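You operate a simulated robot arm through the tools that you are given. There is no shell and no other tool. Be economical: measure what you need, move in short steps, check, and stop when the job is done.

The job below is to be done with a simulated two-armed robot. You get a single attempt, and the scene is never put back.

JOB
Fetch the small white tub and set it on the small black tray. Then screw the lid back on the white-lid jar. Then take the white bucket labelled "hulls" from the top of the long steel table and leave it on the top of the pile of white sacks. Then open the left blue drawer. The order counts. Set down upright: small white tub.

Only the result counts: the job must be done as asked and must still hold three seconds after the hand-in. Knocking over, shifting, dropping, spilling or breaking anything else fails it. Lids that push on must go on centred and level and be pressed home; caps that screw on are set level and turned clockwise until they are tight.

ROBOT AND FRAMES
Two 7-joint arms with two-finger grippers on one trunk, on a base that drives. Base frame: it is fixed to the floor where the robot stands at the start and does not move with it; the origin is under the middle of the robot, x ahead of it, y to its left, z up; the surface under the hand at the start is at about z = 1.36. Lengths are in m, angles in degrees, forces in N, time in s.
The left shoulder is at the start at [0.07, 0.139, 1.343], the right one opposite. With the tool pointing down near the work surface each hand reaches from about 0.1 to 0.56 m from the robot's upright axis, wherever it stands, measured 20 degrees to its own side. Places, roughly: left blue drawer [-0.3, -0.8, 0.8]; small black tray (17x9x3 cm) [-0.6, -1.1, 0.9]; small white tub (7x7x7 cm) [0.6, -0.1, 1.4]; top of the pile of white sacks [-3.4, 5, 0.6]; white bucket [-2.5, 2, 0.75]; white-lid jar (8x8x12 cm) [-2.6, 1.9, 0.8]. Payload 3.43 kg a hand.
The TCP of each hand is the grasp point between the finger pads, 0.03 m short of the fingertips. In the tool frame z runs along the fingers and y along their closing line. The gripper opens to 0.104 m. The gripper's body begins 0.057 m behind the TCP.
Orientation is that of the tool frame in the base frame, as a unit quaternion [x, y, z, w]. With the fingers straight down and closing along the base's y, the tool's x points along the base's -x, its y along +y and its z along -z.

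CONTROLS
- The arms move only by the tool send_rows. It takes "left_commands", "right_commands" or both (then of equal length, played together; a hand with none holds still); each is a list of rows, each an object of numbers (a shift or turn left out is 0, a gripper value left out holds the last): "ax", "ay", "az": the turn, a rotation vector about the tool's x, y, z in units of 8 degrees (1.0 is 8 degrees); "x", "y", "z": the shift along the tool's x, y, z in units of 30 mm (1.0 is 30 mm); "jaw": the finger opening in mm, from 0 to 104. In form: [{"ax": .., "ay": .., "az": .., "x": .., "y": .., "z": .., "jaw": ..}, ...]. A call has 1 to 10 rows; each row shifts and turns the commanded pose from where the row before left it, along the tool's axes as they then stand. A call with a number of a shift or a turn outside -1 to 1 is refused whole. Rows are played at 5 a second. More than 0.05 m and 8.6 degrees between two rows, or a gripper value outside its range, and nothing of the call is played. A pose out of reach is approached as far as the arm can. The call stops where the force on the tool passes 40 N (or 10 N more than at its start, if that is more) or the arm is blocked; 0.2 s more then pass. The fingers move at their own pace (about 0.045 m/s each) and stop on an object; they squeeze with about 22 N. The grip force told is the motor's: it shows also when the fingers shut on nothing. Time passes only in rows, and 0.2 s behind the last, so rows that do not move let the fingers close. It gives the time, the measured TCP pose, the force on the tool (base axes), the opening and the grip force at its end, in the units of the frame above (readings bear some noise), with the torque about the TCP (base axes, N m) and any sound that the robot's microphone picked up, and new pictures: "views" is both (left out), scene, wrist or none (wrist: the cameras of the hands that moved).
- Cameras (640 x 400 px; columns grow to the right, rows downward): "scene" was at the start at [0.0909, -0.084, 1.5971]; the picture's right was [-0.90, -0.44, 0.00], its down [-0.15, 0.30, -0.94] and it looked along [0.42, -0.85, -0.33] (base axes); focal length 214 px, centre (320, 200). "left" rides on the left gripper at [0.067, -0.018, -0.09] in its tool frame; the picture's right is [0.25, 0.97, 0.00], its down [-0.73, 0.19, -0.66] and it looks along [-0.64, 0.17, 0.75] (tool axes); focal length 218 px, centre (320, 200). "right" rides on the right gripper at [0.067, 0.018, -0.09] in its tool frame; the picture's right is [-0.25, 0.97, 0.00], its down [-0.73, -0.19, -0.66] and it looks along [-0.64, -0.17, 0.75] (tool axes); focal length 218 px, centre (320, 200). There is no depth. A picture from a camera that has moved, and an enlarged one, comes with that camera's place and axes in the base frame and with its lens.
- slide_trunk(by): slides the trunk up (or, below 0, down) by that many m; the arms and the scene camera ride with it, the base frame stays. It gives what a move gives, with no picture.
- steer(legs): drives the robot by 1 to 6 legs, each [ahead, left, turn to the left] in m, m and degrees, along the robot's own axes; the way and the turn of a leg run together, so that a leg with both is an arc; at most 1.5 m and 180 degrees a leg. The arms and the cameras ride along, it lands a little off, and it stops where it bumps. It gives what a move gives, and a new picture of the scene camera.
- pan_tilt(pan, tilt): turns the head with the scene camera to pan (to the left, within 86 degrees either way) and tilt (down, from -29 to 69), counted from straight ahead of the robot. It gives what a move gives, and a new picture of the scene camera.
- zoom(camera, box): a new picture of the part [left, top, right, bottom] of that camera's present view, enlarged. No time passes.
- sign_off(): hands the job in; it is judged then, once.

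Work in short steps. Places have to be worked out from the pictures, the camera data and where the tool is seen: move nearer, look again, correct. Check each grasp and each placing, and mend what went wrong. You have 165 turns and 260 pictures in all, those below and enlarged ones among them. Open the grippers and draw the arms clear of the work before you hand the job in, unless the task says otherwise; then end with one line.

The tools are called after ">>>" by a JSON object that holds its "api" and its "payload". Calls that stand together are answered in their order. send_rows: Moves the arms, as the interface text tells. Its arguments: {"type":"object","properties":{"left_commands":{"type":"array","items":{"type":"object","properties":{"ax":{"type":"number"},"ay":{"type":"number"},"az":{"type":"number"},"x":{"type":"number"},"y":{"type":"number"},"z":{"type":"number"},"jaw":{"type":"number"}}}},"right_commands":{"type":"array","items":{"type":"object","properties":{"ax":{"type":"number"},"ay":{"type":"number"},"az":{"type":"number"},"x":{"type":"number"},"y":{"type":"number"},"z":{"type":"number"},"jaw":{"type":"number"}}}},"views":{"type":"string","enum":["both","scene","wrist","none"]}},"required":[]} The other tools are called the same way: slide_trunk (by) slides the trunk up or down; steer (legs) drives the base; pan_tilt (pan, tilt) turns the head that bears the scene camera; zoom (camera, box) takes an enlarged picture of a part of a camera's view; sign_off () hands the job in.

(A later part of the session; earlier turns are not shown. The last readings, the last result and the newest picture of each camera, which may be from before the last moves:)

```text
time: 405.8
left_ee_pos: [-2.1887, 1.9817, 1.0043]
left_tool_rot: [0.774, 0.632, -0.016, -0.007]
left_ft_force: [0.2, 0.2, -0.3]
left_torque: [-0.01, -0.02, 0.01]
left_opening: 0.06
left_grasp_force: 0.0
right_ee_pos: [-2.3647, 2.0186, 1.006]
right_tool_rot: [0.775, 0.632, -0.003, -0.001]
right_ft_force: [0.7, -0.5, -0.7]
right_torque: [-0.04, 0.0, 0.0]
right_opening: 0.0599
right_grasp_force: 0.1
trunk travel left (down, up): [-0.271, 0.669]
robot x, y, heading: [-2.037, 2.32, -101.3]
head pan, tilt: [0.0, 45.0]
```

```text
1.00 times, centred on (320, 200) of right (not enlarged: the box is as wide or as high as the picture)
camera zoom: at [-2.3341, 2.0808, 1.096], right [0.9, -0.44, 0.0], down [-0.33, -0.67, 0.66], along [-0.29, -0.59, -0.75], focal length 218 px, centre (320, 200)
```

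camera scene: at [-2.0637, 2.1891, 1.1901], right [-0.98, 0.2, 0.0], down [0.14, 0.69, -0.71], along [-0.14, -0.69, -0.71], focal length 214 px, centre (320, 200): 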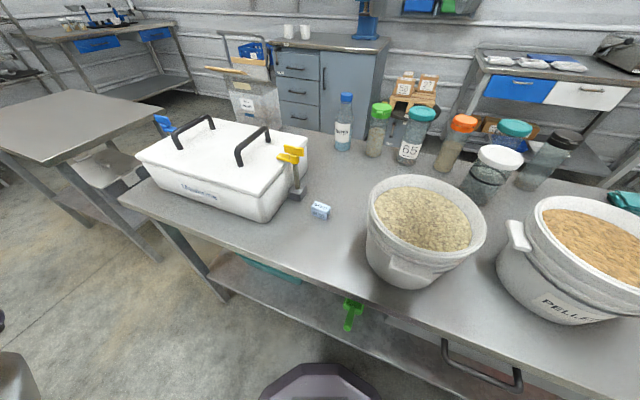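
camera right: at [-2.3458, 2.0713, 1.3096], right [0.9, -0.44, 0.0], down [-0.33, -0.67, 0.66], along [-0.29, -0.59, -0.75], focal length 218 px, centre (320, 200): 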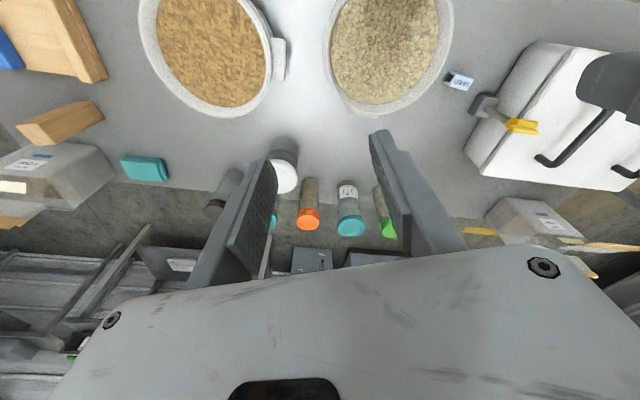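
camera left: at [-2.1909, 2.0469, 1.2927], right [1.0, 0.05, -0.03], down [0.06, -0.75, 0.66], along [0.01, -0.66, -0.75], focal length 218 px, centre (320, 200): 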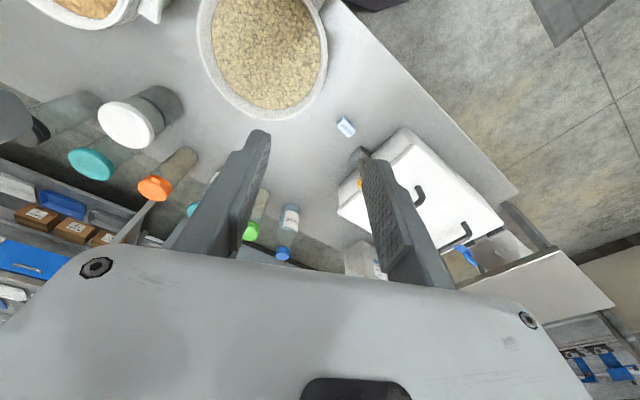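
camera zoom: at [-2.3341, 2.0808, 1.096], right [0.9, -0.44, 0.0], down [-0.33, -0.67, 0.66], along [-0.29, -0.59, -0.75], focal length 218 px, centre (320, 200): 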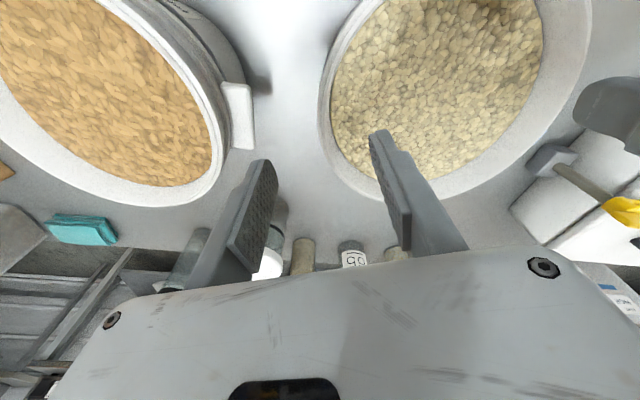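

Both walls lie between the fingers; I shift each hand 6 mm inward, lower 7 cm and close both.

>>> {"api": "send_rows", "payload": {"left_commands": [{"y": -0.2}, {}], "right_commands": [{"y": 0.2}, {}], "views": "none"}}

>>> {"api": "slide_trunk", "payload": {"by": -0.07}}

>>> {"api": "zoom", "payload": {"camera": "left", "box": [120, 40, 520, 290]}}

>>> {"api": "zoom", "payload": {"camera": "right", "box": [120, 40, 520, 290]}}

```text
time: 406.4
left_ee_pos: [-2.1943, 1.9822, 1.0033]
left_tool_rot: [0.774, 0.633, -0.016, -0.007]
left_ft_force: [-0.2, 0.8, -0.2]
left_torque: [0.02, -0.01, 0.01]
left_opening: 0.06
left_grasp_force: 0.0
right_ee_pos: [-2.364, 2.0191, 1.0031]
right_tool_rot: [0.774, 0.633, -0.002, -0.001]
right_ft_force: [0.0, -0.2, 0.7]
right_torque: [0.02, -0.01, 0.0]
right_opening: 0.06
right_grasp_force: 0.1
right hand out of reach, approached as far as the arm can: row 1
trunk travel left (down, up): [-0.271, 0.669]
robot x, y, heading: [-2.0353, 2.3138, -101.4]
head pan, tilt: [0.0, 45.0]
```

```text
time: 407.5
left_ee_pos: [-2.195, 1.9823, 0.9335]
left_tool_rot: [0.775, 0.632, -0.016, -0.008]
left_ft_force: [-0.6, -0.5, -0.1]
left_torque: [-0.06, -0.03, -0.01]
left_opening: 0.0599
left_grasp_force: 0.1
right_ee_pos: [-2.3652, 2.0198, 0.9353]
right_tool_rot: [0.774, 0.633, -0.003, -0.001]
right_ft_force: [-0.4, -0.1, -0.1]
right_torque: [-0.03, 0.01, 0.02]
right_opening: 0.0599
right_grasp_force: 0.0
trunk travel left (down, up): [-0.201, 0.739]
robot x, y, heading: [-2.0351, 2.318, -101.8]
head pan, tilt: [0.0, 45.0]
```

```text
1.60 times, centred on (320, 165) of left
camera zoom: at [-2.195, 2.0536, 1.0224], right [1.0, 0.05, -0.04], down [0.06, -0.75, 0.66], along [0.01, -0.66, -0.75], focal length 349 px, centre (320, 256)
```

zoom: 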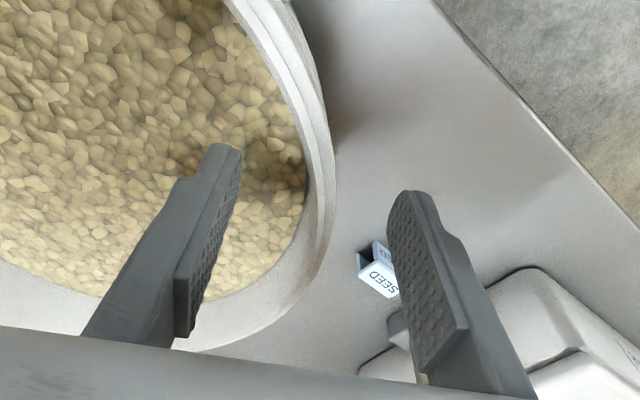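

```text
1.60 times, centred on (320, 165) of right
camera zoom: at [-2.3341, 2.0809, 1.0261], right [0.9, -0.44, 0.0], down [-0.33, -0.67, 0.66], along [-0.29, -0.59, -0.75], focal length 349 px, centre (320, 256)
```

zoom: 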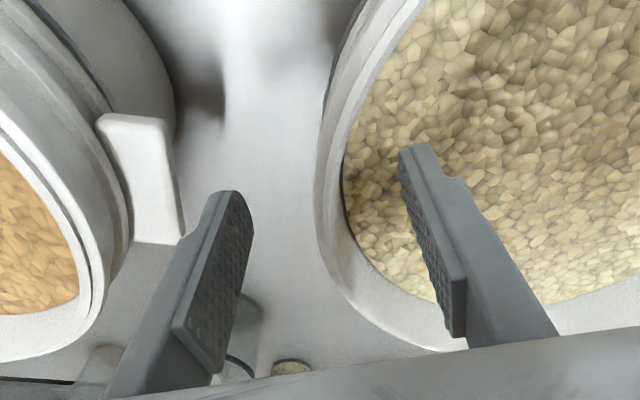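

Walls are centred between both pairs of fingers. I close both hands.

>>> {"api": "send_rows", "payload": {"left_commands": [{"jaw": 2}, {}, {}, {}], "right_commands": [{"jaw": 2}, {}, {}, {}], "views": "wrist"}}

```text
time: 408.7
left_ee_pos: [-2.1974, 1.9844, 0.9331]
left_tool_rot: [0.776, 0.631, -0.018, -0.011]
left_ft_force: [-0.3, -0.5, -0.1]
left_torque: [-0.11, 0.53, -0.23]
left_opening: 0.0059
left_grasp_force: 22.1
right_ee_pos: [-2.3625, 2.0169, 0.9344]
right_tool_rot: [0.774, 0.633, 0.0, 0.002]
right_ft_force: [0.6, -3.5, 0.2]
right_torque: [-0.29, -0.37, -0.5]
right_opening: 0.0063
right_grasp_force: 22.0
trunk travel left (down, up): [-0.201, 0.739]
robot x, y, heading: [-2.0389, 2.3187, -101.4]
head pan, tilt: [0.0, 45.0]
stopped in row 4 (right hand): the force on the tool passed its limit at 41 N (the readings are from after the stop); the commanded pose is now the measured one
camera right: at [-2.332, 2.0787, 1.0252], right [0.9, -0.44, 0.0], down [-0.33, -0.68, 0.66], along [-0.29, -0.59, -0.75], focal length 218 px, centre (320, 200)
camera left: at [-2.1972, 2.0547, 1.0218], right [1.0, 0.05, -0.04], down [0.06, -0.75, 0.66], along [0.0, -0.66, -0.75], focal length 218 px, centre (320, 200)
```

right: 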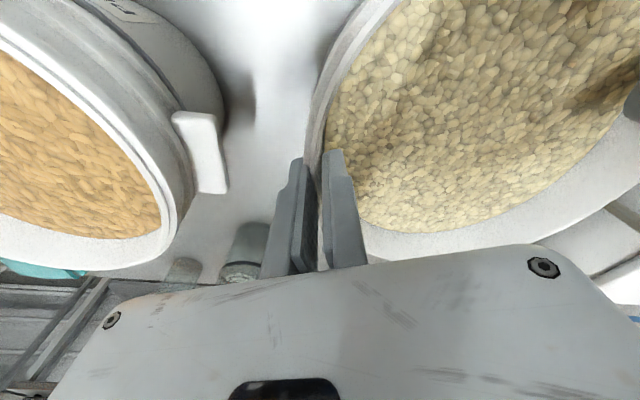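
left: 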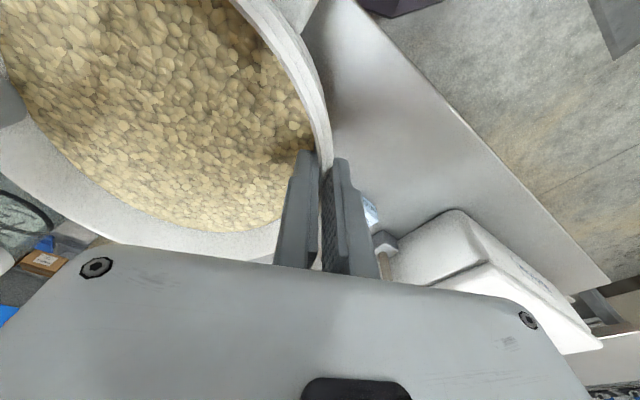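

Both hands hold the 6 mm wall. I lift 3 cm and check.

>>> {"api": "slide_trunk", "payload": {"by": 0.03}}

>>> {"api": "zoom", "payload": {"camera": "scene", "box": [0, 0, 640, 400]}}

```text
time: 409.4
left_ee_pos: [-2.1979, 1.9839, 0.962]
left_tool_rot: [0.777, 0.629, -0.016, -0.01]
left_ft_force: [-0.2, 4.1, -9.2]
left_torque: [-0.21, 0.52, -0.35]
left_opening: 0.0057
left_grasp_force: 21.8
right_ee_pos: [-2.3616, 2.0155, 0.9635]
right_tool_rot: [0.774, 0.633, 0.0, 0.002]
right_ft_force: [1.4, -5.0, -6.9]
right_torque: [0.06, -0.49, -0.44]
right_opening: 0.0061
right_grasp_force: 21.8
trunk travel left (down, up): [-0.231, 0.709]
robot x, y, heading: [-2.0371, 2.3192, -101.6]
head pan, tilt: [0.0, 45.0]
```

```text
1.00 times, centred on (320, 200) of scene (not enlarged: the box is as wide or as high as the picture)
camera zoom: at [-2.064, 2.1881, 0.9499], right [-0.98, 0.2, 0.0], down [0.14, 0.69, -0.71], along [-0.14, -0.69, -0.71], focal length 214 px, centre (320, 200)
```

zoom: 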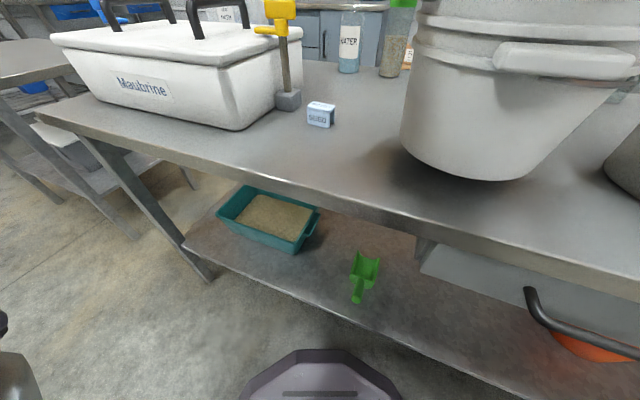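

Bucket is off the table, level, loads 9 N / 7 N. I raise it well clear, back off, turn and drive toward the sacks.

>>> {"api": "slide_trunk", "payload": {"by": 0.35}}

>>> {"api": "steer", "payload": {"legs": [[-0.3, 0, 0], [0, 0, -115.4], [1.17, 0, 0]]}}

>>> {"api": "pan_tilt", "payload": {"pan": -30, "tilt": 30}}

```text
time: 412.9
left_ee_pos: [-2.1985, 1.983, 1.3124]
left_tool_rot: [0.776, 0.63, -0.017, -0.011]
left_ft_force: [-7.7, 2.0, -10.5]
left_torque: [0.18, 0.57, -0.22]
left_opening: 0.006
left_grasp_force: 22.1
right_ee_pos: [-2.3614, 2.0167, 1.3128]
right_tool_rot: [0.774, 0.633, 0.0, 0.002]
right_ft_force: [8.4, -5.6, -6.9]
right_torque: [0.01, -0.54, -0.45]
right_opening: 0.0065
right_grasp_force: 21.4
trunk travel left (down, up): [-0.581, 0.359]
robot x, y, heading: [-2.0327, 2.3176, -101.6]
head pan, tilt: [0.0, 45.0]
```

```text
time: 425.2
left_ee_pos: [-3.1695, 3.5727, 1.3121]
left_tool_rot: [0.954, -0.301, -0.001, -0.02]
left_ft_force: [6.8, 8.6, -10.4]
left_torque: [0.6, -0.39, -0.26]
left_opening: 0.0061
left_grasp_force: 22.2
right_ee_pos: [-3.0757, 3.7113, 1.3132]
right_tool_rot: [0.955, -0.296, -0.001, 0.001]
right_ft_force: [-11.6, -9.4, -7.0]
right_torque: [-0.51, 0.21, -0.45]
right_opening: 0.0059
right_grasp_force: 21.4
trunk travel left (down, up): [-0.581, 0.359]
robot x, y, heading: [-2.927, 3.2945, 145.4]
head pan, tilt: [0.0, 45.0]
camera scene: at [-3.0353, 3.3682, 1.3], right [0.57, 0.82, 0.0], down [0.58, -0.4, -0.71], along [-0.58, 0.4, -0.71], focal length 214 px, centre (320, 200)
```

scene: 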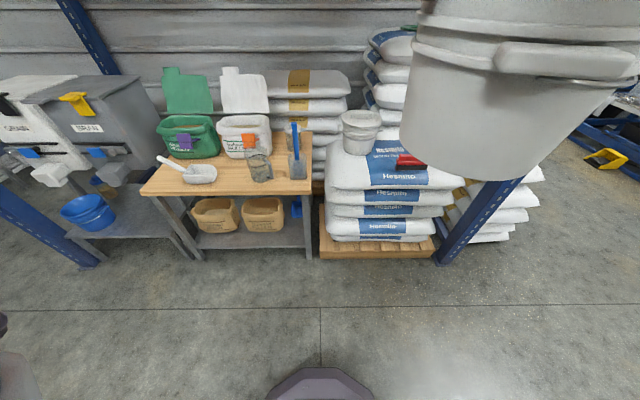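

```text
time: 426.2
left_ee_pos: [-3.1701, 3.5721, 1.3113]
left_tool_rot: [0.954, -0.301, 0.0, -0.019]
left_ft_force: [2.0, -3.7, -9.5]
left_torque: [0.55, -0.05, -0.36]
left_opening: 0.006
left_grasp_force: 22.4
right_ee_pos: [-3.0753, 3.7104, 1.3137]
right_tool_rot: [0.955, -0.296, -0.001, 0.001]
right_ft_force: [-3.6, 2.3, -6.6]
right_torque: [-0.43, 0.05, -0.43]
right_opening: 0.0058
right_grasp_force: 22.5
trunk travel left (down, up): [-0.581, 0.359]
robot x, y, heading: [-2.9247, 3.292, 145.4]
head pan, tilt: [-30.0, 30.0]
camera scene: at [-3.0074, 3.4039, 1.3225], right [0.9, 0.43, 0.0], down [0.22, -0.45, -0.87], along [-0.37, 0.78, -0.5], focal length 214 px, centre (320, 200)
```

scene: 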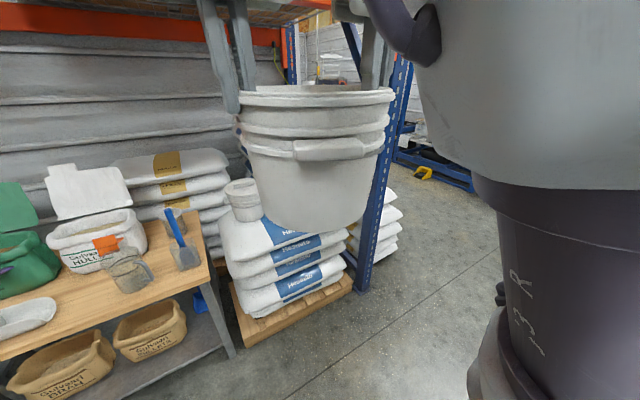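

I'm near the sacks; the target pile is beyond the blue post. I sidestep right to get a clear view and approach.

>>> {"api": "steer", "payload": {"legs": [[0.137, -0.947, 0]]}}

>>> {"api": "pan_tilt", "payload": {"pan": 15, "tilt": 30}}

```text
time: 431.1
left_ee_pos: [-2.748, 4.4226, 1.3118]
left_tool_rot: [0.953, -0.302, -0.001, -0.019]
left_ft_force: [2.4, 0.1, -11.6]
left_torque: [0.6, -0.17, -0.49]
left_opening: 0.0061
left_grasp_force: 22.2
right_ee_pos: [-2.6533, 4.5604, 1.3136]
right_tool_rot: [0.955, -0.298, -0.001, 0.002]
right_ft_force: [-6.1, -1.8, -6.7]
right_torque: [-0.37, 0.17, -0.43]
right_opening: 0.0059
right_grasp_force: 22.2
trunk travel left (down, up): [-0.581, 0.359]
robot x, y, heading: [-2.504, 4.1385, 145.5]
head pan, tilt: [-30.0, 30.0]
camera scene: at [-2.5854, 4.253, 1.3226], right [0.91, 0.43, 0.0], down [0.21, -0.45, -0.87], along [-0.37, 0.78, -0.5], focal length 214 px, centre (320, 200)
```

scene: 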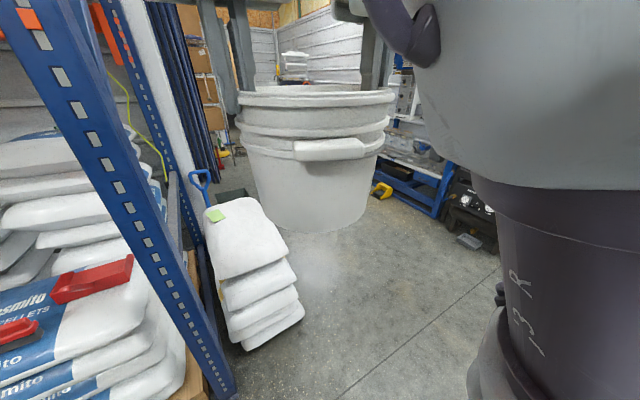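

```text
time: 432.3
left_ee_pos: [-2.7471, 4.4231, 1.3114]
left_tool_rot: [0.953, -0.302, 0.0, -0.019]
left_ft_force: [1.9, -5.1, -9.5]
left_torque: [0.43, -0.06, -0.42]
left_opening: 0.006
left_grasp_force: 22.6
right_ee_pos: [-2.6528, 4.5602, 1.3139]
right_tool_rot: [0.955, -0.298, -0.001, 0.001]
right_ft_force: [-2.6, 3.6, -7.2]
right_torque: [-0.37, 0.11, -0.43]
right_opening: 0.0062
right_grasp_force: 22.2
trunk travel left (down, up): [-0.581, 0.359]
robot x, y, heading: [-2.5043, 4.1456, 145.3]
head pan, tilt: [15.0, 30.0]
camera scene: at [-2.6318, 4.2022, 1.3226], right [0.34, 0.94, 0.0], down [0.47, -0.17, -0.87], along [-0.81, 0.29, -0.5], focal length 214 px, centre (320, 200)
```

scene: 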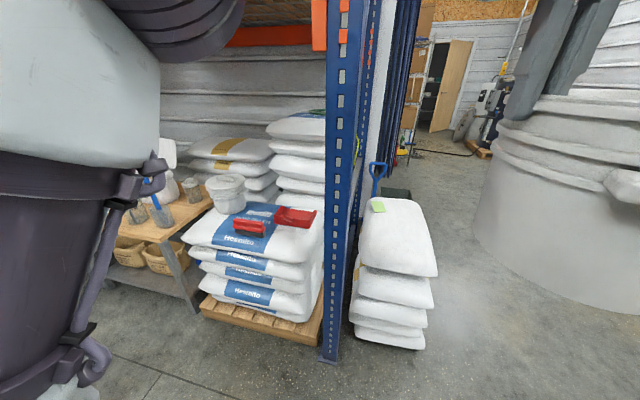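

The target pile (plain white sacks) has its top centre ≈[-3.385, 4.94]. I approach from its open right-hand side: around the corner to [-3.09, 5.30], then turn to face it.

>>> {"api": "steer", "payload": {"legs": [[0.556, -0.898, 0], [0.58, 0.282, 0], [0, 0, 108]]}}

>>> {"api": "pan_tilt", "payload": {"pan": 0, "tilt": 45}}

```text
time: 441.1
left_ee_pos: [-3.3149, 5.5854, 1.312]
left_tool_rot: [0.952, -0.305, 0.0, -0.019]
left_ft_force: [3.0, -5.0, -7.4]
left_torque: [0.27, -0.23, -0.38]
left_opening: 0.006
left_grasp_force: 21.9
right_ee_pos: [-3.2201, 5.7233, 1.3123]
right_tool_rot: [0.954, -0.3, 0.0, 0.002]
right_ft_force: [-2.3, 5.3, -7.4]
right_torque: [-0.32, 0.11, -0.45]
right_opening: 0.0061
right_grasp_force: 22.7
trunk travel left (down, up): [-0.581, 0.359]
robot x, y, heading: [-3.0698, 5.2996, 145.0]
head pan, tilt: [15.0, 30.0]
stopped in leg 3: the robot was blocked; the commanded pose is now the measured one
camera scene: at [-3.1997, 5.3648, 1.3225], right [0.34, 0.94, 0.0], down [0.47, -0.17, -0.87], along [-0.81, 0.3, -0.5], focal length 214 px, centre (320, 200)
```

scene: 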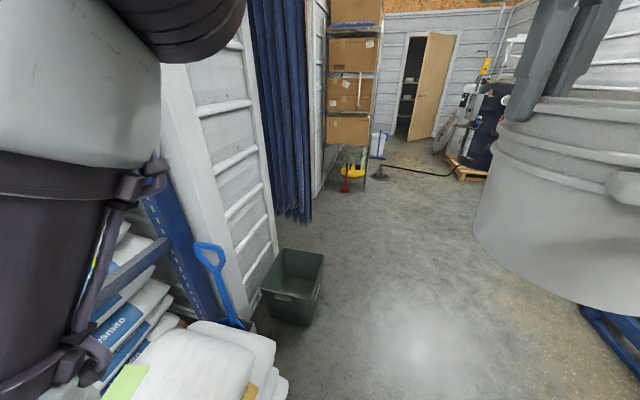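

```text
time: 441.9
left_ee_pos: [-3.3143, 5.586, 1.3119]
left_tool_rot: [0.953, -0.304, -0.001, -0.019]
left_ft_force: [1.9, -5.8, -7.2]
left_torque: [0.18, -0.28, -0.39]
left_opening: 0.006
left_grasp_force: 22.1
right_ee_pos: [-3.2205, 5.7231, 1.3139]
right_tool_rot: [0.954, -0.3, 0.0, 0.001]
right_ft_force: [-2.6, 5.4, -7.0]
right_torque: [-0.29, 0.15, -0.5]
right_opening: 0.0064
right_grasp_force: 22.2
trunk travel left (down, up): [-0.581, 0.359]
robot x, y, heading: [-3.0739, 5.3081, 145.1]
head pan, tilt: [0.0, 45.0]
camera scene: at [-3.1813, 5.3799, 1.3], right [0.57, 0.82, 0.0], down [0.58, -0.41, -0.71], along [-0.58, 0.4, -0.71], focal length 214 px, centre (320, 200)
```

scene: 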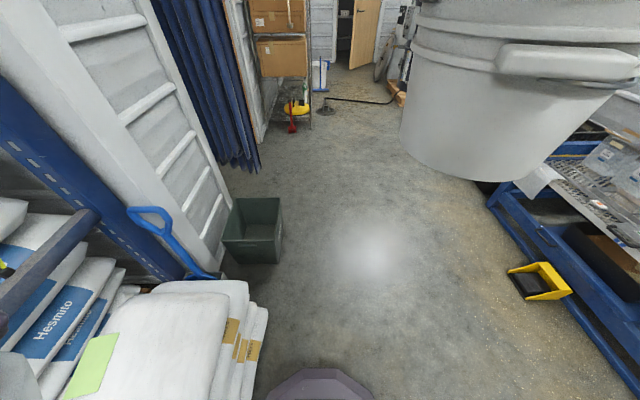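

The base touches the pile's side; I move 8 cm away from it and turn again.

>>> {"api": "steer", "payload": {"legs": [[0, -0.09, 0], [0, 0, 108]]}}

```text
time: 447.5
left_ee_pos: [-3.2166, 5.0602, 1.3115]
left_tool_rot: [0.807, 0.59, -0.016, -0.011]
left_ft_force: [2.6, 2.9, -6.6]
left_torque: [0.24, 0.36, -0.19]
left_opening: 0.0059
left_grasp_force: 21.9
right_ee_pos: [-3.376, 5.1099, 1.3131]
right_tool_rot: [0.805, 0.593, 0.001, 0.001]
right_ft_force: [-1.6, -3.9, -7.3]
right_torque: [0.02, -0.32, -0.46]
right_opening: 0.006
right_grasp_force: 22.1
trunk travel left (down, up): [-0.581, 0.359]
robot x, y, heading: [-3.0191, 5.377, -107.2]
head pan, tilt: [0.0, 45.0]
camera scene: at [-3.0624, 5.2494, 1.3], right [-0.95, 0.3, 0.0], down [0.21, 0.68, -0.71], along [-0.21, -0.67, -0.71], focal length 214 px, centre (320, 200)
```

scene: 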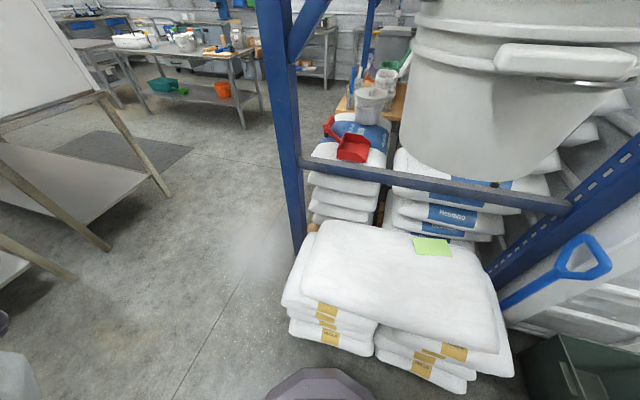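

Now a clear view: top sack centre ≈[-3.414, 4.991]. I edge the base a bit closer (5 cm ahead, 6 cm right), then extend both arms together 5 cm.

>>> {"api": "steer", "payload": {"legs": [[0.053, -0.06, 0]]}}

>>> {"api": "send_rows", "payload": {"left_commands": [{"x": -0.4, "y": -0.15, "z": 0.22}, {"x": -0.4, "y": -0.15, "z": 0.22}, {"x": -0.4, "y": -0.15, "z": 0.22}, {"x": -0.4, "y": -0.15, "z": 0.22}], "right_commands": [{"x": -0.4, "y": -0.15, "z": 0.22}, {"x": -0.4, "y": -0.15, "z": 0.22}, {"x": -0.4, "y": -0.15, "z": 0.22}, {"x": -0.4, "y": -0.15, "z": 0.22}], "views": "scene"}}

```text
time: 448.5
left_ee_pos: [-3.2845, 5.0283, 1.3129]
left_tool_rot: [0.808, 0.589, -0.016, -0.011]
left_ft_force: [3.4, 2.8, -7.2]
left_torque: [0.18, 0.39, -0.23]
left_opening: 0.0059
left_grasp_force: 22.1
right_ee_pos: [-3.444, 5.0771, 1.316]
right_tool_rot: [0.805, 0.593, -0.001, 0.002]
right_ft_force: [-2.8, -3.7, -6.4]
right_torque: [0.02, -0.32, -0.42]
right_opening: 0.006
right_grasp_force: 22.6
trunk travel left (down, up): [-0.581, 0.359]
robot x, y, heading: [-3.0908, 5.3431, -107.4]
head pan, tilt: [0.0, 45.0]
camera scene: at [-3.1308, 5.2179, 1.3003], right [-0.95, 0.3, 0.0], down [0.21, 0.68, -0.71], along [-0.21, -0.68, -0.71], focal length 214 px, centre (320, 200)
```

scene: 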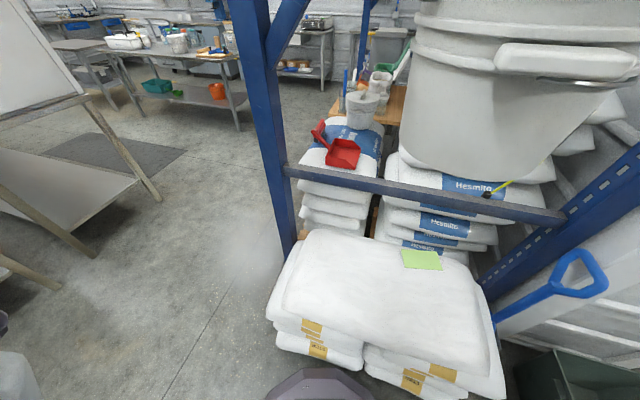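

```text
time: 449.5
left_ee_pos: [-3.3229, 4.9867, 1.2858]
left_tool_rot: [0.808, 0.589, -0.015, -0.011]
left_ft_force: [-14.7, 8.5, -7.6]
left_torque: [0.26, 0.56, -0.17]
left_opening: 0.0057
left_grasp_force: 22.1
right_ee_pos: [-3.4822, 5.0358, 1.2851]
right_tool_rot: [0.804, 0.594, 0.002, 0.002]
right_ft_force: [14.9, -9.3, -7.5]
right_torque: [-0.13, -0.63, -0.46]
right_opening: 0.0062
right_grasp_force: 21.6
right hand out of reach, approached as far as the arm can: row 1
trunk travel left (down, up): [-0.581, 0.359]
robot x, y, heading: [-3.0982, 5.3458, -107.2]
head pan, tilt: [0.0, 45.0]
camera scene: at [-3.1346, 5.2151, 1.2998], right [-0.95, 0.3, 0.0], down [0.21, 0.68, -0.71], along [-0.21, -0.67, -0.71], focal length 214 px, centre (320, 200)
```

scene: 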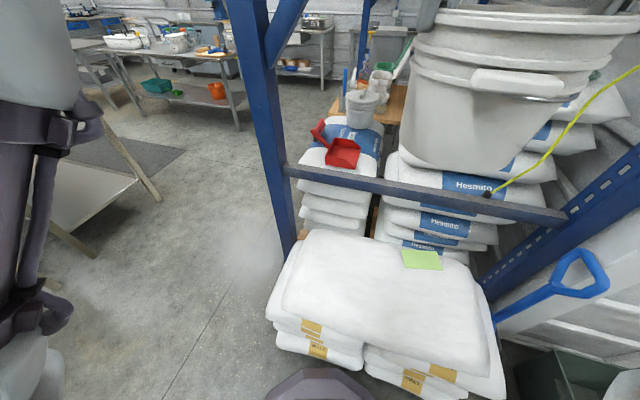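

Bucket is nearly over the centre; 2 cm more forward, then lower in stages.

>>> {"api": "send_rows", "payload": {"left_commands": [{"x": -0.35, "z": 0.12}, {"x": -0.35, "z": 0.12}], "right_commands": [{"x": -0.35, "z": 0.12}, {"x": -0.35, "z": 0.12}], "views": "none"}}

>>> {"api": "slide_trunk", "payload": {"by": -0.4}}

>>> {"api": "zoom", "payload": {"camera": "left", "box": [0, 0, 640, 400]}}

>>> {"api": "zoom", "payload": {"camera": "scene", "box": [0, 0, 640, 400]}}

```text
time: 450.2
left_ee_pos: [-3.3302, 4.9697, 1.2773]
left_tool_rot: [0.808, 0.588, -0.016, -0.014]
left_ft_force: [2.3, 5.2, -6.4]
left_torque: [0.06, 0.33, -0.36]
left_opening: 0.006
left_grasp_force: 22.2
right_ee_pos: [-3.491, 5.0198, 1.2784]
right_tool_rot: [0.805, 0.594, 0.004, 0.004]
right_ft_force: [-2.4, -4.0, -6.9]
right_torque: [0.04, -0.36, -0.45]
right_opening: 0.0062
right_grasp_force: 22.0
right hand out of reach, approached as far as the arm can: row 2
trunk travel left (down, up): [-0.581, 0.359]
robot x, y, heading: [-3.0925, 5.3399, -107.3]
head pan, tilt: [0.0, 45.0]
stopped in row 2 (left hand): the force on the tool passed its limit at 41 N (the readings are from after the stop); the commanded pose is now the measured one
```

```text
time: 454.1
left_ee_pos: [-3.3306, 4.9696, 0.8786]
left_tool_rot: [0.808, 0.589, -0.016, -0.015]
left_ft_force: [-5.6, 7.4, -6.7]
left_torque: [0.19, 0.43, -0.39]
left_opening: 0.0061
left_grasp_force: 22.1
right_ee_pos: [-3.4886, 5.0191, 0.8792]
right_tool_rot: [0.803, 0.596, 0.003, 0.002]
right_ft_force: [6.5, -7.1, -7.3]
right_torque: [-0.03, -0.46, -0.44]
right_opening: 0.0061
right_grasp_force: 21.7
trunk travel left (down, up): [-0.181, 0.759]
robot x, y, heading: [-3.0919, 5.3457, -107.2]
head pan, tilt: [0.0, 45.0]
```

```text
1.00 times, centred on (320, 200) of left (not enlarged: the box is as wide or as high as the picture)
camera zoom: at [-3.3216, 5.0389, 0.9678], right [1.0, -0.06, -0.04], down [-0.01, -0.76, 0.65], along [-0.07, -0.65, -0.75], focal length 218 px, centre (320, 200)
```

zoom: 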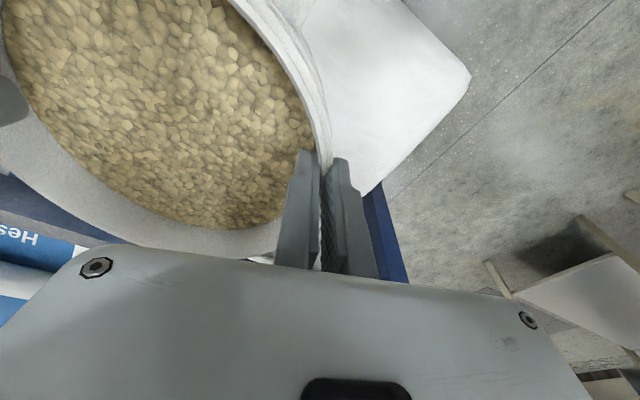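

```text
1.00 times, centred on (320, 200) of scene (not enlarged: the box is as wide or as high as the picture)
camera zoom: at [-3.1334, 5.2169, 0.9], right [-0.95, 0.3, 0.0], down [0.21, 0.68, -0.71], along [-0.21, -0.67, -0.71], focal length 214 px, centre (320, 200)
```

zoom: 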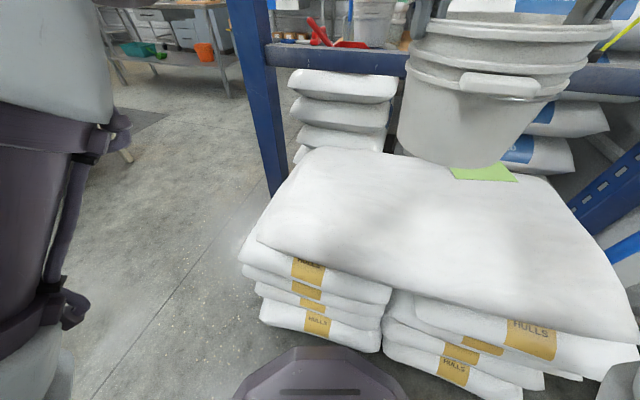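

Over the sack's middle. I lower another 10 cm, then in small steps until the load comes off.

>>> {"api": "slide_trunk", "payload": {"by": -0.1}}

>>> {"api": "slide_trunk", "payload": {"by": -0.02}}

>>> {"api": "zoom", "payload": {"camera": "scene", "box": [0, 0, 640, 400]}}

```text
time: 455.4
left_ee_pos: [-3.3287, 4.9697, 0.7784]
left_tool_rot: [0.808, 0.589, -0.017, -0.014]
left_ft_force: [-6.4, 7.8, -6.8]
left_torque: [0.24, 0.44, -0.45]
left_opening: 0.006
left_grasp_force: 22.1
right_ee_pos: [-3.4904, 5.0194, 0.7787]
right_tool_rot: [0.804, 0.595, 0.003, 0.004]
right_ft_force: [7.1, -7.8, -6.8]
right_torque: [-0.08, -0.45, -0.46]
right_opening: 0.006
right_grasp_force: 21.8
trunk travel left (down, up): [-0.081, 0.859]
robot x, y, heading: [-3.091, 5.344, -107.0]
head pan, tilt: [0.0, 45.0]
```

```text
time: 456.1
left_ee_pos: [-3.3297, 4.9688, 0.7591]
left_tool_rot: [0.808, 0.588, -0.017, -0.015]
left_ft_force: [-7.4, 7.9, -6.6]
left_torque: [0.2, 0.46, -0.45]
left_opening: 0.0061
left_grasp_force: 22.4
right_ee_pos: [-3.4898, 5.0192, 0.7591]
right_tool_rot: [0.804, 0.595, 0.003, 0.004]
right_ft_force: [7.4, -7.5, -7.2]
right_torque: [-0.02, -0.5, -0.45]
right_opening: 0.0058
right_grasp_force: 21.3
trunk travel left (down, up): [-0.061, 0.879]
robot x, y, heading: [-3.0946, 5.3437, -107.5]
head pan, tilt: [0.0, 45.0]
```

```text
1.00 times, centred on (320, 200) of scene (not enlarged: the box is as wide or as high as the picture)
camera zoom: at [-3.1332, 5.2172, 0.78], right [-0.95, 0.3, 0.0], down [0.21, 0.68, -0.71], along [-0.21, -0.67, -0.71], focal length 214 px, centre (320, 200)
```

zoom: 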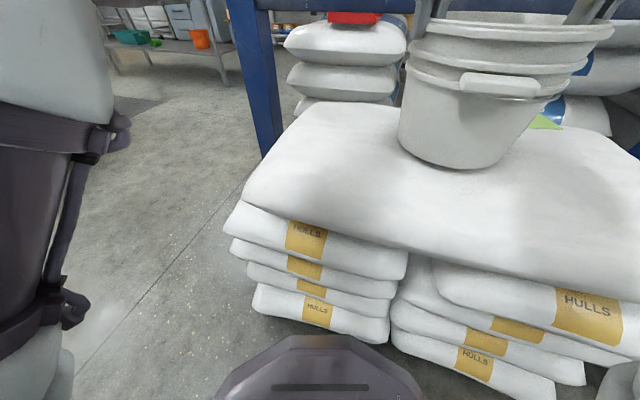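

Very close now. I continue in 1.5 cm steps.

>>> {"api": "slide_trunk", "payload": {"by": -0.015}}

>>> {"api": "slide_trunk", "payload": {"by": -0.012}}

```text
time: 456.7
left_ee_pos: [-3.3288, 4.9723, 0.7485]
left_tool_rot: [0.808, 0.589, -0.021, -0.016]
left_ft_force: [-22.4, 2.7, 24.3]
left_torque: [0.15, 0.86, -0.27]
left_opening: 0.0059
left_grasp_force: 21.4
right_ee_pos: [-3.488, 5.0211, 0.7486]
right_tool_rot: [0.804, 0.594, -0.002, 0.006]
right_ft_force: [15.9, -5.6, 23.8]
right_torque: [-0.18, -0.8, -0.55]
right_opening: 0.0064
right_grasp_force: 22.3
trunk travel left (down, up): [-0.046, 0.894]
robot x, y, heading: [-3.0944, 5.3451, -107.4]
head pan, tilt: [0.0, 45.0]
```

```text
time: 457.3
left_ee_pos: [-3.3272, 4.9732, 0.7332]
left_tool_rot: [0.808, 0.589, -0.02, -0.016]
left_ft_force: [-23.7, 10.1, 23.4]
left_torque: [0.17, 1.07, -0.08]
left_opening: 0.0059
left_grasp_force: 22.3
right_ee_pos: [-3.4854, 5.0215, 0.7346]
right_tool_rot: [0.804, 0.595, 0.0, 0.006]
right_ft_force: [24.4, -6.8, 22.2]
right_torque: [-0.33, -1.04, -0.58]
right_opening: 0.0066
right_grasp_force: 22.1
trunk travel left (down, up): [-0.034, 0.906]
robot x, y, heading: [-3.0922, 5.3424, -107.3]
head pan, tilt: [0.0, 45.0]
```

The bucket rests on the sack. I open both hands and raise.

>>> {"api": "send_rows", "payload": {"left_commands": [{"jaw": 50}, {}, {}], "right_commands": [{"jaw": 50}, {}, {}], "views": "none"}}

>>> {"api": "slide_trunk", "payload": {"by": 0.1}}

>>> {"api": "zoom", "payload": {"camera": "scene", "box": [0, 0, 640, 400]}}

```text
time: 458.1
left_ee_pos: [-3.329, 4.9692, 0.732]
left_tool_rot: [0.808, 0.588, -0.017, -0.015]
left_ft_force: [-0.4, -0.1, 0.2]
left_torque: [-0.02, -0.04, -0.03]
left_opening: 0.05
left_grasp_force: 0.1
right_ee_pos: [-3.489, 5.0209, 0.7323]
right_tool_rot: [0.804, 0.595, 0.003, 0.004]
right_ft_force: [0.9, 0.5, 0.3]
right_torque: [0.0, 0.03, 0.01]
right_opening: 0.05
right_grasp_force: 0.1
trunk travel left (down, up): [-0.034, 0.906]
robot x, y, heading: [-3.0926, 5.3463, -107.2]
head pan, tilt: [0.0, 45.0]
```

```text
time: 459.4
left_ee_pos: [-3.3297, 4.9698, 0.8309]
left_tool_rot: [0.808, 0.589, -0.018, -0.015]
left_ft_force: [-0.6, 0.0, 0.2]
left_torque: [0.0, -0.01, -0.01]
left_opening: 0.0498
left_grasp_force: 0.0
right_ee_pos: [-3.4894, 5.0199, 0.8326]
right_tool_rot: [0.804, 0.595, 0.002, 0.004]
right_ft_force: [-0.4, -0.5, -0.2]
right_torque: [0.0, 0.01, 0.01]
right_opening: 0.05
right_grasp_force: 0.0
trunk travel left (down, up): [-0.134, 0.806]
robot x, y, heading: [-3.0919, 5.3433, -107.1]
head pan, tilt: [0.0, 45.0]
```

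```text
1.00 times, centred on (320, 200) of scene (not enlarged: the box is as wide or as high as the picture)
camera zoom: at [-3.1328, 5.2175, 0.853], right [-0.95, 0.3, 0.0], down [0.21, 0.68, -0.71], along [-0.21, -0.67, -0.71], focal length 214 px, centre (320, 200)
```

zoom: 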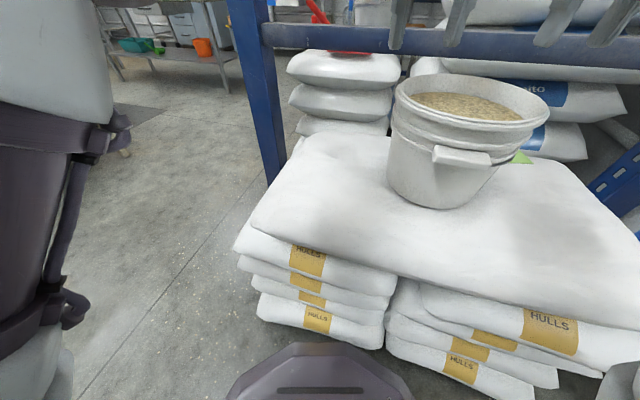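

The HULLS bucket stands on the sacks. Last part: the left blue drawer. I raise the trunk and drive back the known way.

>>> {"api": "slide_trunk", "payload": {"by": 0.4}}

>>> {"api": "slide_trunk", "payload": {"by": 0.35}}

>>> {"api": "steer", "payload": {"legs": [[-0.095, 0.032, 0], [0.093, 0.796, 0], [0.875, 0.218, 0], [1.022, -0.259, 0], [0.387, 1.083, 0], [0.392, 1.44, 0]]}}

```text
time: 463.3
left_ee_pos: [-3.3293, 4.9695, 1.2318]
left_tool_rot: [0.808, 0.589, -0.016, -0.015]
left_ft_force: [-0.3, -0.1, 0.1]
left_torque: [0.01, 0.0, -0.03]
left_opening: 0.0501
left_grasp_force: 0.2
right_ee_pos: [-3.489, 5.0195, 1.2322]
right_tool_rot: [0.804, 0.595, 0.002, 0.004]
right_ft_force: [0.3, -0.5, 1.1]
right_torque: [0.04, 0.0, -0.02]
right_opening: 0.05
right_grasp_force: 0.0
trunk travel left (down, up): [-0.534, 0.406]
robot x, y, heading: [-3.0956, 5.3441, -107.3]
head pan, tilt: [0.0, 45.0]
```

```text
time: 466.7
left_ee_pos: [-3.3295, 4.9698, 1.5821]
left_tool_rot: [0.808, 0.589, -0.018, -0.014]
left_ft_force: [-0.5, -0.4, 0.3]
left_torque: [0.01, -0.04, 0.0]
left_opening: 0.0501
left_grasp_force: 0.1
right_ee_pos: [-3.4895, 5.0198, 1.5825]
right_tool_rot: [0.804, 0.595, 0.002, 0.004]
right_ft_force: [-0.1, -0.9, 0.1]
right_torque: [0.01, -0.01, -0.01]
right_opening: 0.0501
right_grasp_force: 0.0
trunk travel left (down, up): [-0.884, 0.056]
robot x, y, heading: [-3.0932, 5.3439, -107.2]
head pan, tilt: [0.0, 45.0]
```

```text
time: 493.5
left_ee_pos: [-1.1142, 1.3746, 1.5823]
left_tool_rot: [0.825, 0.564, -0.017, -0.015]
left_ft_force: [-0.4, 0.4, 0.2]
left_torque: [-0.02, -0.03, -0.02]
left_opening: 0.0501
left_grasp_force: 0.2
right_ee_pos: [-1.2709, 1.4338, 1.5817]
right_tool_rot: [0.821, 0.57, 0.001, 0.004]
right_ft_force: [0.5, -0.3, 0.3]
right_torque: [0.02, -0.02, -0.02]
right_opening: 0.0502
right_grasp_force: 0.1
trunk travel left (down, up): [-0.884, 0.056]
robot x, y, heading: [-0.8533, 1.7324, -110.8]
head pan, tilt: [0.0, 45.0]
camera scene: at [-0.9023, 1.6095, 1.6031], right [-0.94, 0.35, 0.0], down [0.25, 0.66, -0.71], along [-0.25, -0.66, -0.71], focal length 214 px, centre (320, 200)
```

scene: 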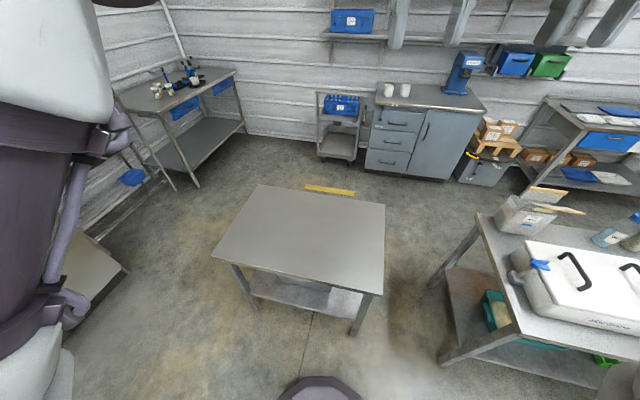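

On round the white table and to the drawers' table, ending at heading ≈10°.

>>> {"api": "steer", "payload": {"legs": [[0.381, 1.004, 0], [1.038, -0.141, 0], [0.563, -0.214, 0], [0, 0, 121.2]]}}

>>> {"api": "pan_tilt", "payload": {"pan": -45, "tilt": 40}}

```text
time: 512.1
left_ee_pos: [-0.5318, -0.3818, 1.5821]
left_tool_rot: [-0.084, 0.996, -0.02, 0.007]
left_ft_force: [0.4, 0.5, -0.6]
left_torque: [0.02, -0.01, 0.0]
left_opening: 0.0499
left_grasp_force: 0.1
right_ee_pos: [-0.5027, -0.5468, 1.5835]
right_tool_rot: [-0.091, 0.996, 0.004, 0.0]
right_ft_force: [0.9, -0.7, 0.2]
right_torque: [0.01, 0.01, 0.03]
right_opening: 0.05
right_grasp_force: 0.0
trunk travel left (down, up): [-0.884, 0.056]
robot x, y, heading: [-0.9733, -0.3447, 10.2]
head pan, tilt: [0.0, 45.0]
camera scene: at [-0.8438, -0.3214, 1.6031], right [0.18, -0.98, 0.0], down [-0.7, -0.12, -0.71], along [0.7, 0.12, -0.71], focal length 214 px, centre (320, 200)
```

scene: 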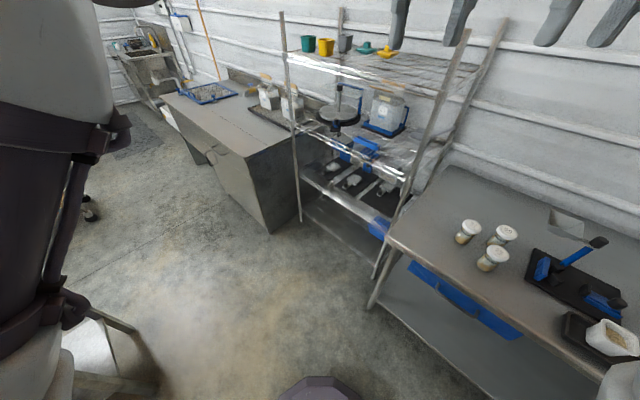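

```text
time: 513.3
left_ee_pos: [-0.5328, -0.3804, 1.5825]
left_tool_rot: [-0.083, 0.996, -0.021, 0.007]
left_ft_force: [0.3, 0.2, 0.6]
left_torque: [0.01, -0.03, 0.0]
left_opening: 0.0503
left_grasp_force: 0.0
right_ee_pos: [-0.5042, -0.5468, 1.582]
right_tool_rot: [-0.09, 0.996, 0.004, 0.001]
right_ft_force: [0.2, -0.1, -0.2]
right_torque: [0.0, -0.02, -0.02]
right_opening: 0.0498
right_grasp_force: 0.1
trunk travel left (down, up): [-0.884, 0.056]
robot x, y, heading: [-0.9732, -0.3426, 10.4]
head pan, tilt: [-45.0, 40.0]
camera scene: at [-0.854, -0.3837, 1.6104], right [-0.57, -0.82, 0.0], down [-0.53, 0.37, -0.77], along [0.63, -0.44, -0.64], focal length 214 px, centre (320, 200)
```

scene: 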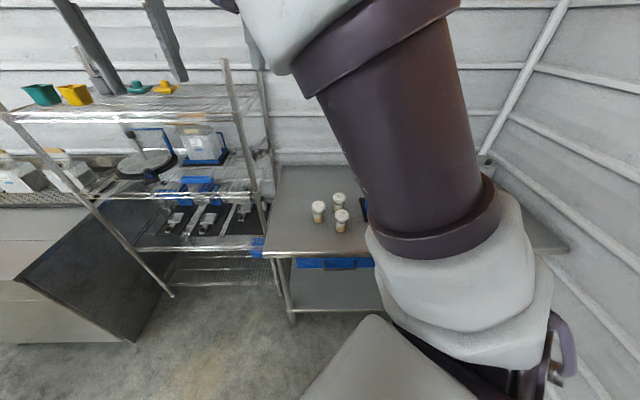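

The handle bar (≈[-0.49,-0.745,0.82]) protrudes only ~2 cm beyond the table edge, so a vertical straddle won't fit; I need the hand tilted inward ~35° to get a finger behind the bar. I set the yaw and try the tilt up here first.

>>> {"api": "send_rows", "payload": {"right_commands": [{"az": -0.96}, {"az": -0.96}, {"az": -0.96}, {"az": -0.96}, {"az": -0.96}, {"az": -0.96}, {"z": -1}, {"z": -0.7}], "views": "none"}}

>>> {"api": "send_rows", "payload": {"right_commands": [{"ax": 0.88, "z": -0.4}, {"ax": 0.88, "z": -0.5}, {"ax": 0.88, "z": -0.6}, {"ax": 0.88, "z": -0.6}, {"ax": 0.88, "z": -0.6}], "views": "none"}}

```text
time: 515.1
left_ee_pos: [-0.5344, -0.3821, 1.5826]
left_tool_rot: [-0.084, 0.996, -0.021, 0.009]
left_ft_force: [-0.7, -0.5, 0.6]
left_torque: [0.02, 0.0, 0.07]
left_opening: 0.05
left_grasp_force: 0.0
right_ee_pos: [-0.5107, -0.5647, 1.6266]
right_tool_rot: [-0.473, 0.881, 0.002, 0.003]
right_ft_force: [0.2, -0.3, -0.2]
right_torque: [0.0, 0.03, 0.02]
right_opening: 0.0499
right_grasp_force: 0.1
right hand out of reach, approached as far as the arm can: row 1, 7, 8
trunk travel left (down, up): [-0.884, 0.056]
robot x, y, heading: [-0.9738, -0.3436, 10.2]
head pan, tilt: [-45.0, 40.0]
```

```text
time: 516.3
left_ee_pos: [-0.5343, -0.381, 1.5825]
left_tool_rot: [-0.083, 0.996, -0.023, 0.007]
left_ft_force: [0.2, 0.1, -1.5]
left_torque: [0.0, -0.04, -0.02]
left_opening: 0.0499
left_grasp_force: 0.1
right_ee_pos: [-0.5241, -0.5482, 1.7291]
right_tool_rot: [-0.45, 0.841, -0.264, 0.145]
right_ft_force: [-0.6, 0.4, 0.5]
right_torque: [0.0, -0.02, 0.03]
right_opening: 0.0502
right_grasp_force: 0.1
right hand out of reach, approached as far as the arm can: row 4, 5
trunk travel left (down, up): [-0.884, 0.056]
robot x, y, heading: [-0.97, -0.3435, 10.1]
head pan, tilt: [-45.0, 40.0]
```

35° tilt achieved in the right direction. Now I extend inward and lower to find a pose low enough relative to the trunk.

>>> {"api": "send_rows", "payload": {"right_commands": [{"z": 0.7, "y": -0.35}, {"z": 0.7, "y": -0.35}, {"z": 0.7, "y": -0.1}, {"z": 0.7, "y": 0.1}, {"z": 0.6, "y": 0.3}], "views": "none"}}

```text
time: 517.5
left_ee_pos: [-0.53, -0.381, 1.5816]
left_tool_rot: [-0.083, 0.996, -0.022, 0.007]
left_ft_force: [0.1, -0.3, 0.1]
left_torque: [0.0, 0.05, -0.03]
left_opening: 0.0499
left_grasp_force: 0.1
right_ee_pos: [-0.4421, -0.5809, 1.7045]
right_tool_rot: [-0.451, 0.842, -0.261, 0.144]
right_ft_force: [0.1, -0.6, -0.6]
right_torque: [0.0, -0.01, 0.01]
right_opening: 0.0502
right_grasp_force: 0.0
right hand out of reach, approached as far as the arm can: row 1, 2, 3, 4, 5
trunk travel left (down, up): [-0.884, 0.056]
robot x, y, heading: [-0.9728, -0.3433, 10.2]
head pan, tilt: [-45.0, 40.0]
```

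Slightly more extension should lower the limit further.

>>> {"api": "send_rows", "payload": {"right_commands": [{"z": 0.5, "y": -0.7}, {"z": 0.6, "y": -0.5}, {"z": 0.6, "y": -0.3}, {"z": 0.6, "y": 0.0}], "views": "none"}}

```text
time: 518.5
left_ee_pos: [-0.5327, -0.382, 1.582]
left_tool_rot: [-0.085, 0.996, -0.021, 0.008]
left_ft_force: [-0.1, -0.1, -0.7]
left_torque: [0.01, 0.02, -0.02]
left_opening: 0.05
left_grasp_force: 0.0
right_ee_pos: [-0.3775, -0.6221, 1.6743]
right_tool_rot: [-0.45, 0.841, -0.262, 0.146]
right_ft_force: [0.4, -0.1, -0.5]
right_torque: [0.01, -0.01, 0.0]
right_opening: 0.0501
right_grasp_force: 0.1
trunk travel left (down, up): [-0.884, 0.056]
robot x, y, heading: [-0.9768, -0.3446, 9.9]
head pan, tilt: [-45.0, 40.0]
```

Good: z_rel 1.628 is low enough. I move the base to put the hand ~10 cm in front of the handle, and lower the trunk to look.

>>> {"api": "steer", "payload": {"legs": [[-0.208, -0.034, 0]]}}

>>> {"api": "slide_trunk", "payload": {"by": -0.4}}

>>> {"api": "slide_trunk", "payload": {"by": -0.33}}

>>> {"api": "zoom", "payload": {"camera": "right", "box": [0, 0, 640, 400]}}

>>> {"api": "pan_tilt", "payload": {"pan": -30, "tilt": 15}}

```text
time: 520.1
left_ee_pos: [-0.7215, -0.4478, 1.5797]
left_tool_rot: [-0.085, 0.996, -0.022, 0.005]
left_ft_force: [-0.2, -0.1, -0.6]
left_torque: [-0.03, 0.07, 0.02]
left_opening: 0.05
left_grasp_force: 0.1
right_ee_pos: [-0.5678, -0.6878, 1.6732]
right_tool_rot: [-0.453, 0.84, -0.261, 0.143]
right_ft_force: [0.2, 0.4, -0.3]
right_torque: [0.01, 0.04, -0.02]
right_opening: 0.0499
right_grasp_force: 0.1
trunk travel left (down, up): [-0.884, 0.056]
robot x, y, heading: [-1.1659, -0.4116, 10.3]
head pan, tilt: [-45.0, 40.0]
camera scene: at [-1.0435, -0.4514, 1.6099], right [-0.57, -0.82, 0.0], down [-0.53, 0.37, -0.76], along [0.63, -0.44, -0.65], focal length 214 px, centre (320, 200)
```

scene: 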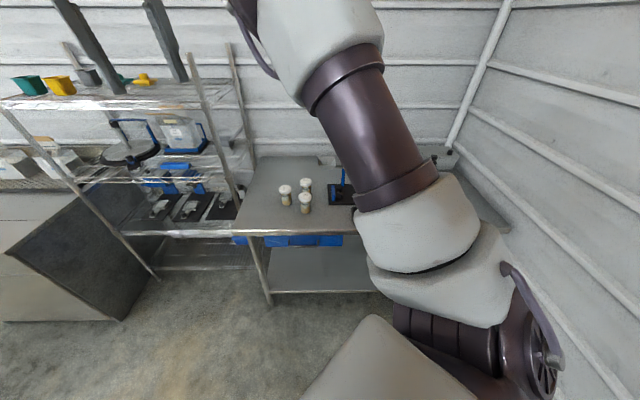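

```text
time: 523.9
left_ee_pos: [-0.7283, -0.4509, 1.1817]
left_tool_rot: [-0.084, 0.996, -0.021, 0.007]
left_ft_force: [-0.5, 0.8, 0.6]
left_torque: [0.03, 0.03, -0.02]
left_opening: 0.05
left_grasp_force: 0.0
right_ee_pos: [-0.5749, -0.6905, 1.274]
right_tool_rot: [-0.451, 0.841, -0.262, 0.145]
right_ft_force: [0.4, -0.3, 0.5]
right_torque: [-0.03, -0.02, -0.03]
right_opening: 0.0497
right_grasp_force: 0.1
trunk travel left (down, up): [-0.484, 0.456]
robot x, y, heading: [-1.1688, -0.4126, 10.4]
head pan, tilt: [-45.0, 40.0]
```

```text
time: 527.2
left_ee_pos: [-0.7284, -0.4496, 0.8518]
left_tool_rot: [-0.084, 0.996, -0.021, 0.007]
left_ft_force: [-0.2, 0.0, 0.1]
left_torque: [0.01, 0.02, -0.01]
left_opening: 0.0499
left_grasp_force: 0.1
right_ee_pos: [-0.5742, -0.6906, 0.9446]
right_tool_rot: [-0.451, 0.841, -0.262, 0.145]
right_ft_force: [-0.2, 0.1, -0.2]
right_torque: [0.02, 0.02, -0.02]
right_opening: 0.0499
right_grasp_force: 0.0
trunk travel left (down, up): [-0.154, 0.786]
robot x, y, heading: [-1.1669, -0.4163, 10.0]
head pan, tilt: [-45.0, 40.0]
```

```text
1.00 times, centred on (320, 200) of right (not enlarged: the box is as wide or as high as the picture)
camera zoom: at [-0.6667, -0.7114, 1.009], right [-0.52, 0.65, -0.55], down [0.22, 0.73, 0.65], along [0.83, 0.22, -0.52], focal length 218 px, centre (320, 200)
```

zoom: 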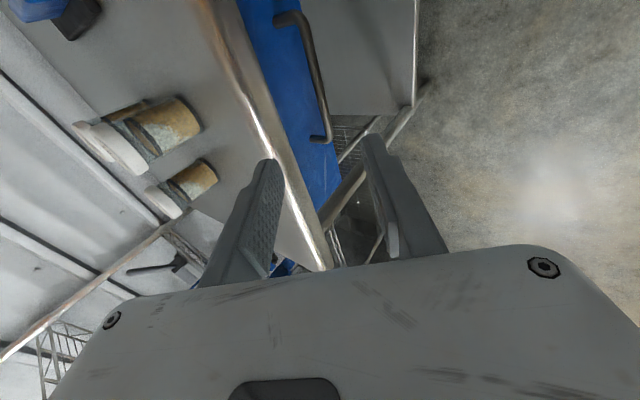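

```text
time: 528.1
left_ee_pos: [-0.727, -0.4506, 0.8526]
left_tool_rot: [-0.084, 0.996, -0.021, 0.008]
left_ft_force: [0.2, 0.9, 0.5]
left_torque: [0.05, -0.02, -0.02]
left_opening: 0.0499
left_grasp_force: 0.0
right_ee_pos: [-0.5743, -0.69, 0.9448]
right_tool_rot: [-0.452, 0.84, -0.262, 0.145]
right_ft_force: [-0.3, -0.1, 0.9]
right_torque: [0.04, -0.01, -0.01]
right_opening: 0.0505
right_grasp_force: 0.0
trunk travel left (down, up): [-0.154, 0.786]
robot x, y, heading: [-1.1709, -0.4093, 10.3]
head pan, tilt: [-30.0, 15.0]
camera scene: at [-1.0317, -0.4366, 0.9199], right [-0.34, -0.94, 0.0], down [-0.24, 0.09, -0.97], along [0.91, -0.33, -0.26], focal length 214 px, centre (320, 200)
```

scene: 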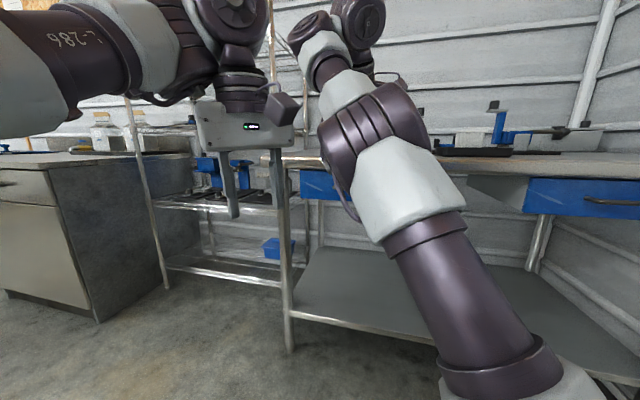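

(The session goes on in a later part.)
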